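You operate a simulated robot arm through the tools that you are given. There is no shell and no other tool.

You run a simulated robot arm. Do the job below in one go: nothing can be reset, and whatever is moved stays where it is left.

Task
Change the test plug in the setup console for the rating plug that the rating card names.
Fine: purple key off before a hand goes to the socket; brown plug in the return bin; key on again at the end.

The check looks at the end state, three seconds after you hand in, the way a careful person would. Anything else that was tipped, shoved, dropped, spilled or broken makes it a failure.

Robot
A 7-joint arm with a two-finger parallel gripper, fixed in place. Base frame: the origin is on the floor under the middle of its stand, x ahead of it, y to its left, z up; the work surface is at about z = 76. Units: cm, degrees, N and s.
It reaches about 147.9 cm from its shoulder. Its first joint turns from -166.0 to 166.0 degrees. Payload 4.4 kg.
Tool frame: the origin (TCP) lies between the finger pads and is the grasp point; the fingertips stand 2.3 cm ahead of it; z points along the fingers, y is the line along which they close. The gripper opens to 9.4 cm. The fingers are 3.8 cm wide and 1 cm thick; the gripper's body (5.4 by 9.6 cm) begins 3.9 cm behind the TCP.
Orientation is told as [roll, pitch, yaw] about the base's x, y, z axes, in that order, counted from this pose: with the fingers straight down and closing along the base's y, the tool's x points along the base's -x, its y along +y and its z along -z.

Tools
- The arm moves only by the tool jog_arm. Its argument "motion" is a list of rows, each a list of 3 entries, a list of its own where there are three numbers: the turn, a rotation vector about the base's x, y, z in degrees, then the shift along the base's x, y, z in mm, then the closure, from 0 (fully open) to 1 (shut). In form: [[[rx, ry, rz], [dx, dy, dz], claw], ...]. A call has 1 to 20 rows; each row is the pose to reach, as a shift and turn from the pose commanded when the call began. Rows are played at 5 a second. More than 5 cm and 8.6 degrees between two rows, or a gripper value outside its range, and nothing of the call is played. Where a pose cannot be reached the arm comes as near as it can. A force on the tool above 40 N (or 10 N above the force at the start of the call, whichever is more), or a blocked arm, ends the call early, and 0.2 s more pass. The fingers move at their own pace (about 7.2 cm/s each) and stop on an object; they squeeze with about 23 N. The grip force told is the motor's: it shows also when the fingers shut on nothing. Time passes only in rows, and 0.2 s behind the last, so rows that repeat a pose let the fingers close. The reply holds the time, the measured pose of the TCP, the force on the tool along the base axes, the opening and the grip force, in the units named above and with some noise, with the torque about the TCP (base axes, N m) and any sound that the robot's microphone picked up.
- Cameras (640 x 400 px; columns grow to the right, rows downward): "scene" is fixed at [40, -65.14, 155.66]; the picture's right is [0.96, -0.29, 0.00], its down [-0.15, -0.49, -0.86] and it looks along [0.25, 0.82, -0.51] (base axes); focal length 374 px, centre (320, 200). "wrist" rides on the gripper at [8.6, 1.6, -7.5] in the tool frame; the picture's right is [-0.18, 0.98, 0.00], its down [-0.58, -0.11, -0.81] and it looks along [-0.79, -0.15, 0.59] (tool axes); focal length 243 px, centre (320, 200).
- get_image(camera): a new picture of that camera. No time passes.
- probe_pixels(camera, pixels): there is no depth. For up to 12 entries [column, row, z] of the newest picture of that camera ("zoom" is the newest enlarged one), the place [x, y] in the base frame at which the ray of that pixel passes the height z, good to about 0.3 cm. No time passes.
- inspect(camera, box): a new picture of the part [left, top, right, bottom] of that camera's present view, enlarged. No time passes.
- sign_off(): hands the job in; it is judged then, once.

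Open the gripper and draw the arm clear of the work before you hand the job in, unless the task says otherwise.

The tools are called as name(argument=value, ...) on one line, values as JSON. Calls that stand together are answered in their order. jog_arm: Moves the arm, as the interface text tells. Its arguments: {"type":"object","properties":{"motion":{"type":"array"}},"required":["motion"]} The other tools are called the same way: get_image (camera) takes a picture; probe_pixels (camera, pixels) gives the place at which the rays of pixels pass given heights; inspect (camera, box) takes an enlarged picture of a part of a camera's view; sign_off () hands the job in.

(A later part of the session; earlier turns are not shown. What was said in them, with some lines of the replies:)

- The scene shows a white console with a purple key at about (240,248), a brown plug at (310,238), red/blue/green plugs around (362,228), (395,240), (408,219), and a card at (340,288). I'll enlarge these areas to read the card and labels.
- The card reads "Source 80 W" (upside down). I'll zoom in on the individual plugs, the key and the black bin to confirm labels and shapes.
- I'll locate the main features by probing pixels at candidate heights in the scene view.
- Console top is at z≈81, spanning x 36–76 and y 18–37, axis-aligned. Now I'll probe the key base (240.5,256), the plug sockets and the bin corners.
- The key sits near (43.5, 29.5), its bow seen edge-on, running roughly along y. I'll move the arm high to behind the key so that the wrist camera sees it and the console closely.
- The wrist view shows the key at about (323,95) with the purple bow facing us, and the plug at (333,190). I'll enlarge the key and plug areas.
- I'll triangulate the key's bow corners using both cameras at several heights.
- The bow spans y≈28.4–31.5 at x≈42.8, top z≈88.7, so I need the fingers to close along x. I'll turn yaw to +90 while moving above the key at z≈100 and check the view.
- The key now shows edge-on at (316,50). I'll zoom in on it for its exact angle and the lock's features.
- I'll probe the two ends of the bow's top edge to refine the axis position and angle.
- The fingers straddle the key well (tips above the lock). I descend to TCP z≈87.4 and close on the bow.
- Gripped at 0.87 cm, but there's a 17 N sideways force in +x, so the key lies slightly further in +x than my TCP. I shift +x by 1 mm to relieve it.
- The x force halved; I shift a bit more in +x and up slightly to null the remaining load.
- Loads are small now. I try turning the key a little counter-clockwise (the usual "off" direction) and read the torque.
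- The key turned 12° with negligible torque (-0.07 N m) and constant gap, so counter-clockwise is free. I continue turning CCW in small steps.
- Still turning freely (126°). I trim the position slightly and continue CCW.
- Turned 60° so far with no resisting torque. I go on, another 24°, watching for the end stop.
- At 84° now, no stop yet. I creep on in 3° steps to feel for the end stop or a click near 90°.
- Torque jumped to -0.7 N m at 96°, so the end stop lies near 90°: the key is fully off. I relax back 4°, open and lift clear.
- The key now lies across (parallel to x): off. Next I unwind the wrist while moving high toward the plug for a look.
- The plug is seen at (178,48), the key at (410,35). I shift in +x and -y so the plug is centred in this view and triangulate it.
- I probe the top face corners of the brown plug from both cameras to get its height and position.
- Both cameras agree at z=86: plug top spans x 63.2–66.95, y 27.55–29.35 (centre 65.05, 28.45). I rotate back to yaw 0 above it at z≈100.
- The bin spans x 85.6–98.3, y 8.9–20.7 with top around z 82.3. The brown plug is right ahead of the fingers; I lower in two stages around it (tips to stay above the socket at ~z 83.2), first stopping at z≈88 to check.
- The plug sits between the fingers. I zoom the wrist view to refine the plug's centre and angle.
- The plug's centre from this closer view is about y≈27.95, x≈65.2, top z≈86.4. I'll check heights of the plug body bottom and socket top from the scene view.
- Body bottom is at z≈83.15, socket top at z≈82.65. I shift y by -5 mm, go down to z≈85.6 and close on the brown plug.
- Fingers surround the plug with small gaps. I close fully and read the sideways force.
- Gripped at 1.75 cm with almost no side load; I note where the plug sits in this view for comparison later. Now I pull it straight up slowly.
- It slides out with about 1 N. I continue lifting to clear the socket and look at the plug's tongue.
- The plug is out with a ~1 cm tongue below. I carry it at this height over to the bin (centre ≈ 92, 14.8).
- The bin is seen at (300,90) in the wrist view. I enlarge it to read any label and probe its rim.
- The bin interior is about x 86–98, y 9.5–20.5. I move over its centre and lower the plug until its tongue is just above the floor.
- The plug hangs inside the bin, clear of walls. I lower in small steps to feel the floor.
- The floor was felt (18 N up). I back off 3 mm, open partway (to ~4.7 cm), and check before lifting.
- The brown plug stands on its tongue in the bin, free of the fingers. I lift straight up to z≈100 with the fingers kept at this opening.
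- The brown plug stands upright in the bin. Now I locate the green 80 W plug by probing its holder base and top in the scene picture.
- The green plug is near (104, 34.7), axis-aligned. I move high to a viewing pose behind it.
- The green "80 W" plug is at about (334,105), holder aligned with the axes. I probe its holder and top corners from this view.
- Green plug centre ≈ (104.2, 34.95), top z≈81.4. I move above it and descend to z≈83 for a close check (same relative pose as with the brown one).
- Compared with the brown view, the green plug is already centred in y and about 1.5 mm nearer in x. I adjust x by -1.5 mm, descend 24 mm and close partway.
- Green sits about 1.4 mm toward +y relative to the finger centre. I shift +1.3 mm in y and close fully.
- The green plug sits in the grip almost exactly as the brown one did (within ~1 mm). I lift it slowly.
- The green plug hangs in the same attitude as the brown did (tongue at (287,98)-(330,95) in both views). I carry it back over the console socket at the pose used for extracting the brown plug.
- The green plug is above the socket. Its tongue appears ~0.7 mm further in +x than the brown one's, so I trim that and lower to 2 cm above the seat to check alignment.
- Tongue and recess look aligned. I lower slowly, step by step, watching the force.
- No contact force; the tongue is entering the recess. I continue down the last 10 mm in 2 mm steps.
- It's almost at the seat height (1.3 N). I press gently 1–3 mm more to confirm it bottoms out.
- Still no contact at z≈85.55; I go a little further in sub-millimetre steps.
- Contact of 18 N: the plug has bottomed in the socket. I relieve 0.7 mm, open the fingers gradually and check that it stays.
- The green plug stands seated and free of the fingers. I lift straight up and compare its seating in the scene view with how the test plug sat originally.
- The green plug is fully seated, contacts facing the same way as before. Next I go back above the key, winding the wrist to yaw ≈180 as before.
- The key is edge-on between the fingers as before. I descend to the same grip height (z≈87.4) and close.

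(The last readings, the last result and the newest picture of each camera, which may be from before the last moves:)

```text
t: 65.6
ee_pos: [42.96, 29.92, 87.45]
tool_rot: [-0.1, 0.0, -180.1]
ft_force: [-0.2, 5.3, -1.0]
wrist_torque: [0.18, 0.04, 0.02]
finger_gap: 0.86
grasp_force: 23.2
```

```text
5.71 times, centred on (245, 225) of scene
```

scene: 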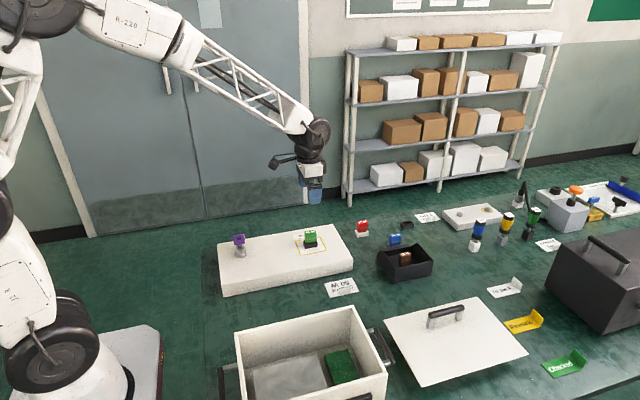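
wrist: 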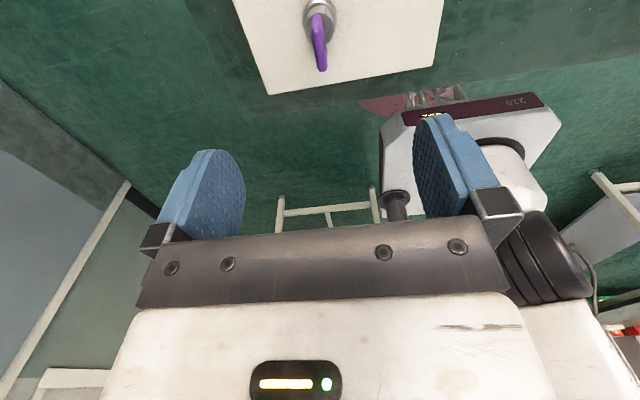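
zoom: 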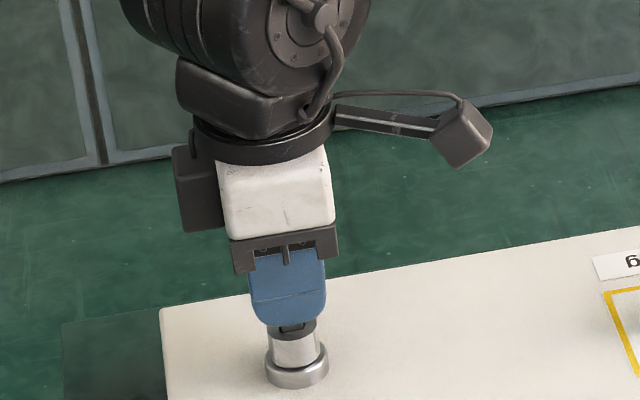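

Gripped with small load. Now I turn clockwise (−z) in 6° steps toward the original "on" angle.

jog_arm(motion=[[[0, 0, -6], [0, 0, 0], 1], [[0, 0, -12], [0, 0, 0], 1], [[0, 0, -18], [0, 0, 0], 1], [[0, 0, -24], [0, 0, 0], 1], [[0, 0, -30], [0, 0, 0], 1], [[0, 0, -30], [0, 0, 0], 1]])

jog_arm(motion=[[[0, 0, -6], [0, 0, 0], 1], [[0, 0, -12], [0, 0, 0], 1], [[0, 0, -18], [0, 0, 0], 1], [[0, 0, -24], [0, 0, 0], 1], [[0, 0, -30], [0, 0, 0], 1], [[0, 0, -30], [0, 0, 0], 1]])

```text
t: 67.0
ee_pos: [42.99, 29.94, 87.46]
tool_rot: [0.0, 0.0, 150.0]
ft_force: [-0.7, 3.4, 1.2]
wrist_torque: [0.14, 0.08, 0.03]
finger_gap: 0.84
grasp_force: 23.5
```

```text
t: 68.4
ee_pos: [43.0, 29.91, 87.47]
tool_rot: [0.0, 0.0, 119.9]
ft_force: [-5.2, 4.1, 11.4]
wrist_torque: [0.21, 0.23, 0.02]
finger_gap: 0.84
grasp_force: 22.9
```

Turned 60° back, freely. I continue to yaw 96, then creep to feel the on-side stop near 90.

jog_arm(motion=[[[0, 0, -6], [0, 0, 0], 1], [[0, 0, -12], [0, 0, 0], 1], [[0, 0, -18], [0, 0, 0], 1], [[0, 0, -24], [0, 0, 0], 1], [[0, 0, -24], [0, 0, 0], 1]])

jog_arm(motion=[[[0, 0, -3], [0, 0, 0], 1], [[0, 0, -6], [0, 0, 0], 1], [[0, 0, -6], [0, 0, 0], 1]])

```text
t: 69.6
ee_pos: [43.07, 29.95, 87.54]
tool_rot: [-0.1, 0.0, 96.1]
ft_force: [-3.0, -2.3, 16.9]
wrist_torque: [-0.17, 0.15, 0.01]
finger_gap: 0.86
grasp_force: 22.7
```

```text
t: 70.4
ee_pos: [43.09, 30.05, 87.37]
tool_rot: [0.0, 0.0, 90.1]
ft_force: [-4.8, -3.5, 19.3]
wrist_torque: [-0.15, 0.18, -0.01]
finger_gap: 0.84
grasp_force: 22.7
```

At yaw 90 (original position), torque still ~0, with 19 N upward load building; I ease up 1 mm and creep 3–6° more to feel the on stop.

jog_arm(motion=[[[0, 0, -1.5], [-0.3, -0.3, 1], 1], [[0, 0, -3], [-0.3, -0.3, 1], 1], [[0, 0, -3], [-0.3, -0.3, 1], 1]])

```text
t: 71.2
ee_pos: [43.05, 29.96, 87.45]
tool_rot: [0.1, -0.1, 86.9]
ft_force: [5.0, 6.1, -19.4]
wrist_torque: [0.19, -0.21, 0.32]
finger_gap: 0.87
grasp_force: 23.0
```

Torque rises to +0.32 N m at 87°, so the "on" end stop is at 90°, exactly the original position. I relax to about 89.5°, drop 0.5 mm to unload, and open.

jog_arm(motion=[[[0, 0, 1.5], [0, 0, -0.5], 1], [[0, 0, 2.3], [0, 0, -0.5], 1], [[0, 0, 2.3], [0, 0, -0.5], 1]])

jog_arm(motion=[[[0, 0, 0], [0, 0, 0], 0.9], [[0, 0, 0], [0, 0, 0], 0.7], [[0, 0, 0], [0, 0, 0], 0.3], [[0, 0, 0], [0, 0, 0], 0], [[0, 0, 0], [0, 0, 0], 0], [[0, 0, 0], [0, 0, 40], 0], [[0, 0, 0], [0, 0, 80], 0], [[0, 0, 0], [0, 0, 120], 0], [[0, 0, 0], [0, 0, 160], 0], [[0, 0, 0], [0, 0, 160], 0]])

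get_image(camera="scene")

inspect(camera="scene", box=[215, 220, 275, 265])

get_image(camera="wrist")

```text
t: 72.0
ee_pos: [42.94, 29.81, 87.52]
tool_rot: [0.0, 0.1, 89.3]
ft_force: [2.1, -6.2, -10.3]
wrist_torque: [-0.37, -0.09, 0.09]
finger_gap: 0.84
grasp_force: 23.0
```

```text
t: 74.2
ee_pos: [42.91, 29.73, 103.43]
tool_rot: [0.1, 0.0, 89.2]
ft_force: [0.2, 0.5, -0.3]
wrist_torque: [0.01, -0.01, 0.01]
finger_gap: 9.4
grasp_force: 0.0
```

```text
taken
```

scene: 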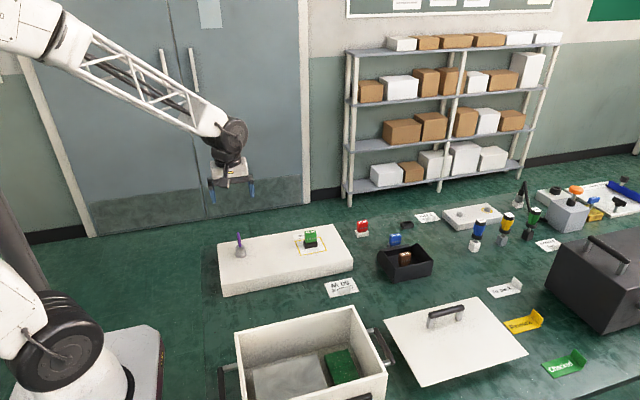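

```text
8.89 times, centred on (245, 242) of scene
```

zoom: 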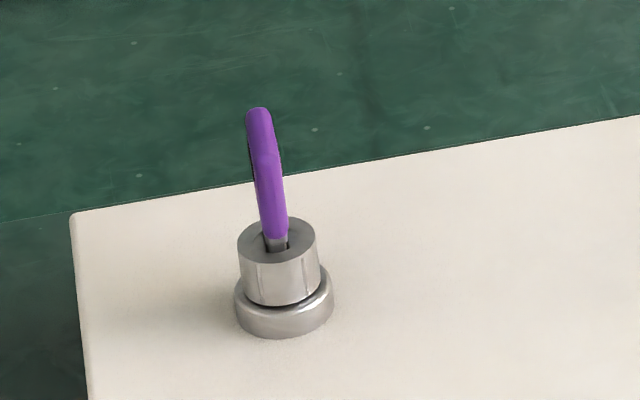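

```text
taken
```

wrist: 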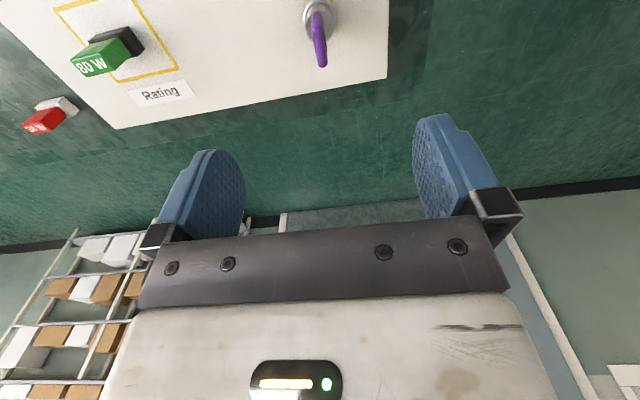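

The key looks identical to its original "on" position, the green 80 W plug is seated, and brown is in the bin. I retreat the arm upward and do a last check of everything.

jog_arm(motion=[[[0, 0, 0], [0, 0, 40], 0], [[0, 0, 0], [10, -10, 80], 0], [[0, 0, 0], [20, -20, 120], 0], [[0, 0, 0], [20, -20, 160], 0], [[0, 0, 0], [20, -20, 160], 0]])

inspect(camera="scene", box=[210, 200, 450, 300])

inspect(camera="scene", box=[370, 235, 440, 287])

get_image(camera="scene")

```text
t: 75.4
ee_pos: [45.05, 27.89, 119.54]
tool_rot: [0.1, 0.0, 89.3]
ft_force: [0.0, -0.3, 0.6]
wrist_torque: [-0.04, 0.0, 0.04]
finger_gap: 9.42
grasp_force: 0.0
```

```text
2.67 times, centred on (330, 250) of scene
```

zoom: 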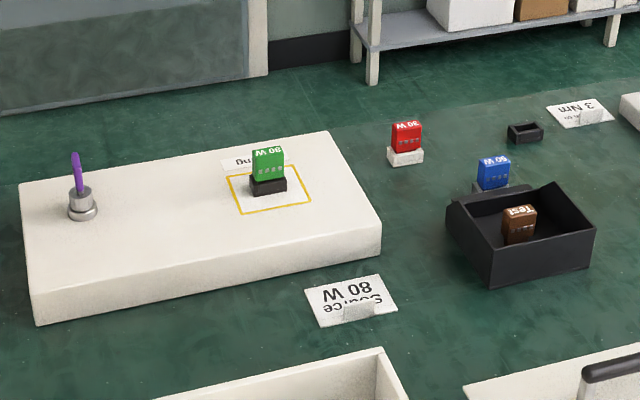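

```text
7.69 times, centred on (405, 261) of scene
```

zoom: 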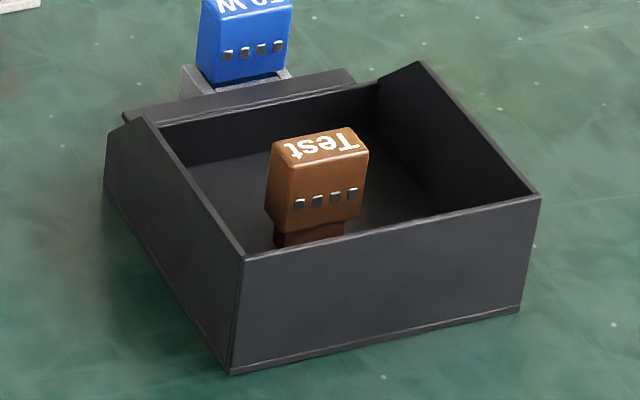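

```text
taken
```

scene: 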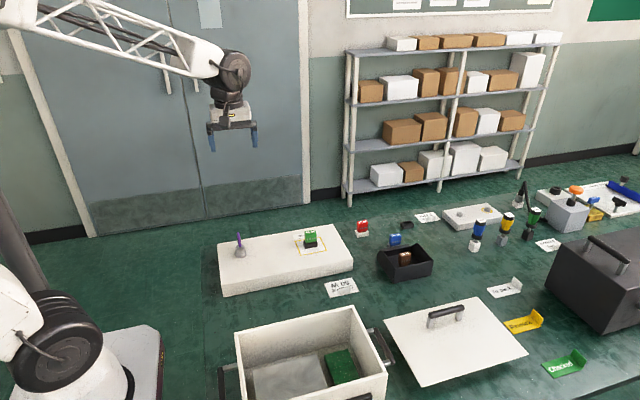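

The last pictures show the green 80 W plug seated in the console at (310,238), the brown test plug in the bin at (404,258), and the key back on at (240,245). Nothing else has moved, and the gripper is open and clear, so I hand in.

sign_off()

```text
The job is handed in.
```

The green 80 W plug that the rating card names ("Source 80 W") is now in the console's rating socket. The job is handed in; I have not seen the result of the check.

- **Key:** I turned the purple key off before the gripper went near the socket. At the end I turned it back to its on stop, and it looks the same as it did at the start.
- **Brown test plug:** It is standing upright in the black bin beside the console. I could not read a label on that bin. I took it to be the return bin because it was the only bin like that near the console.
- **Green plug:** It went in until it bottomed out, with its contacts facing the same way as the test plug's had. It stayed in place when I let go.

The last pictures show nothing else moved. The gripper is open and the arm is clear of the work.
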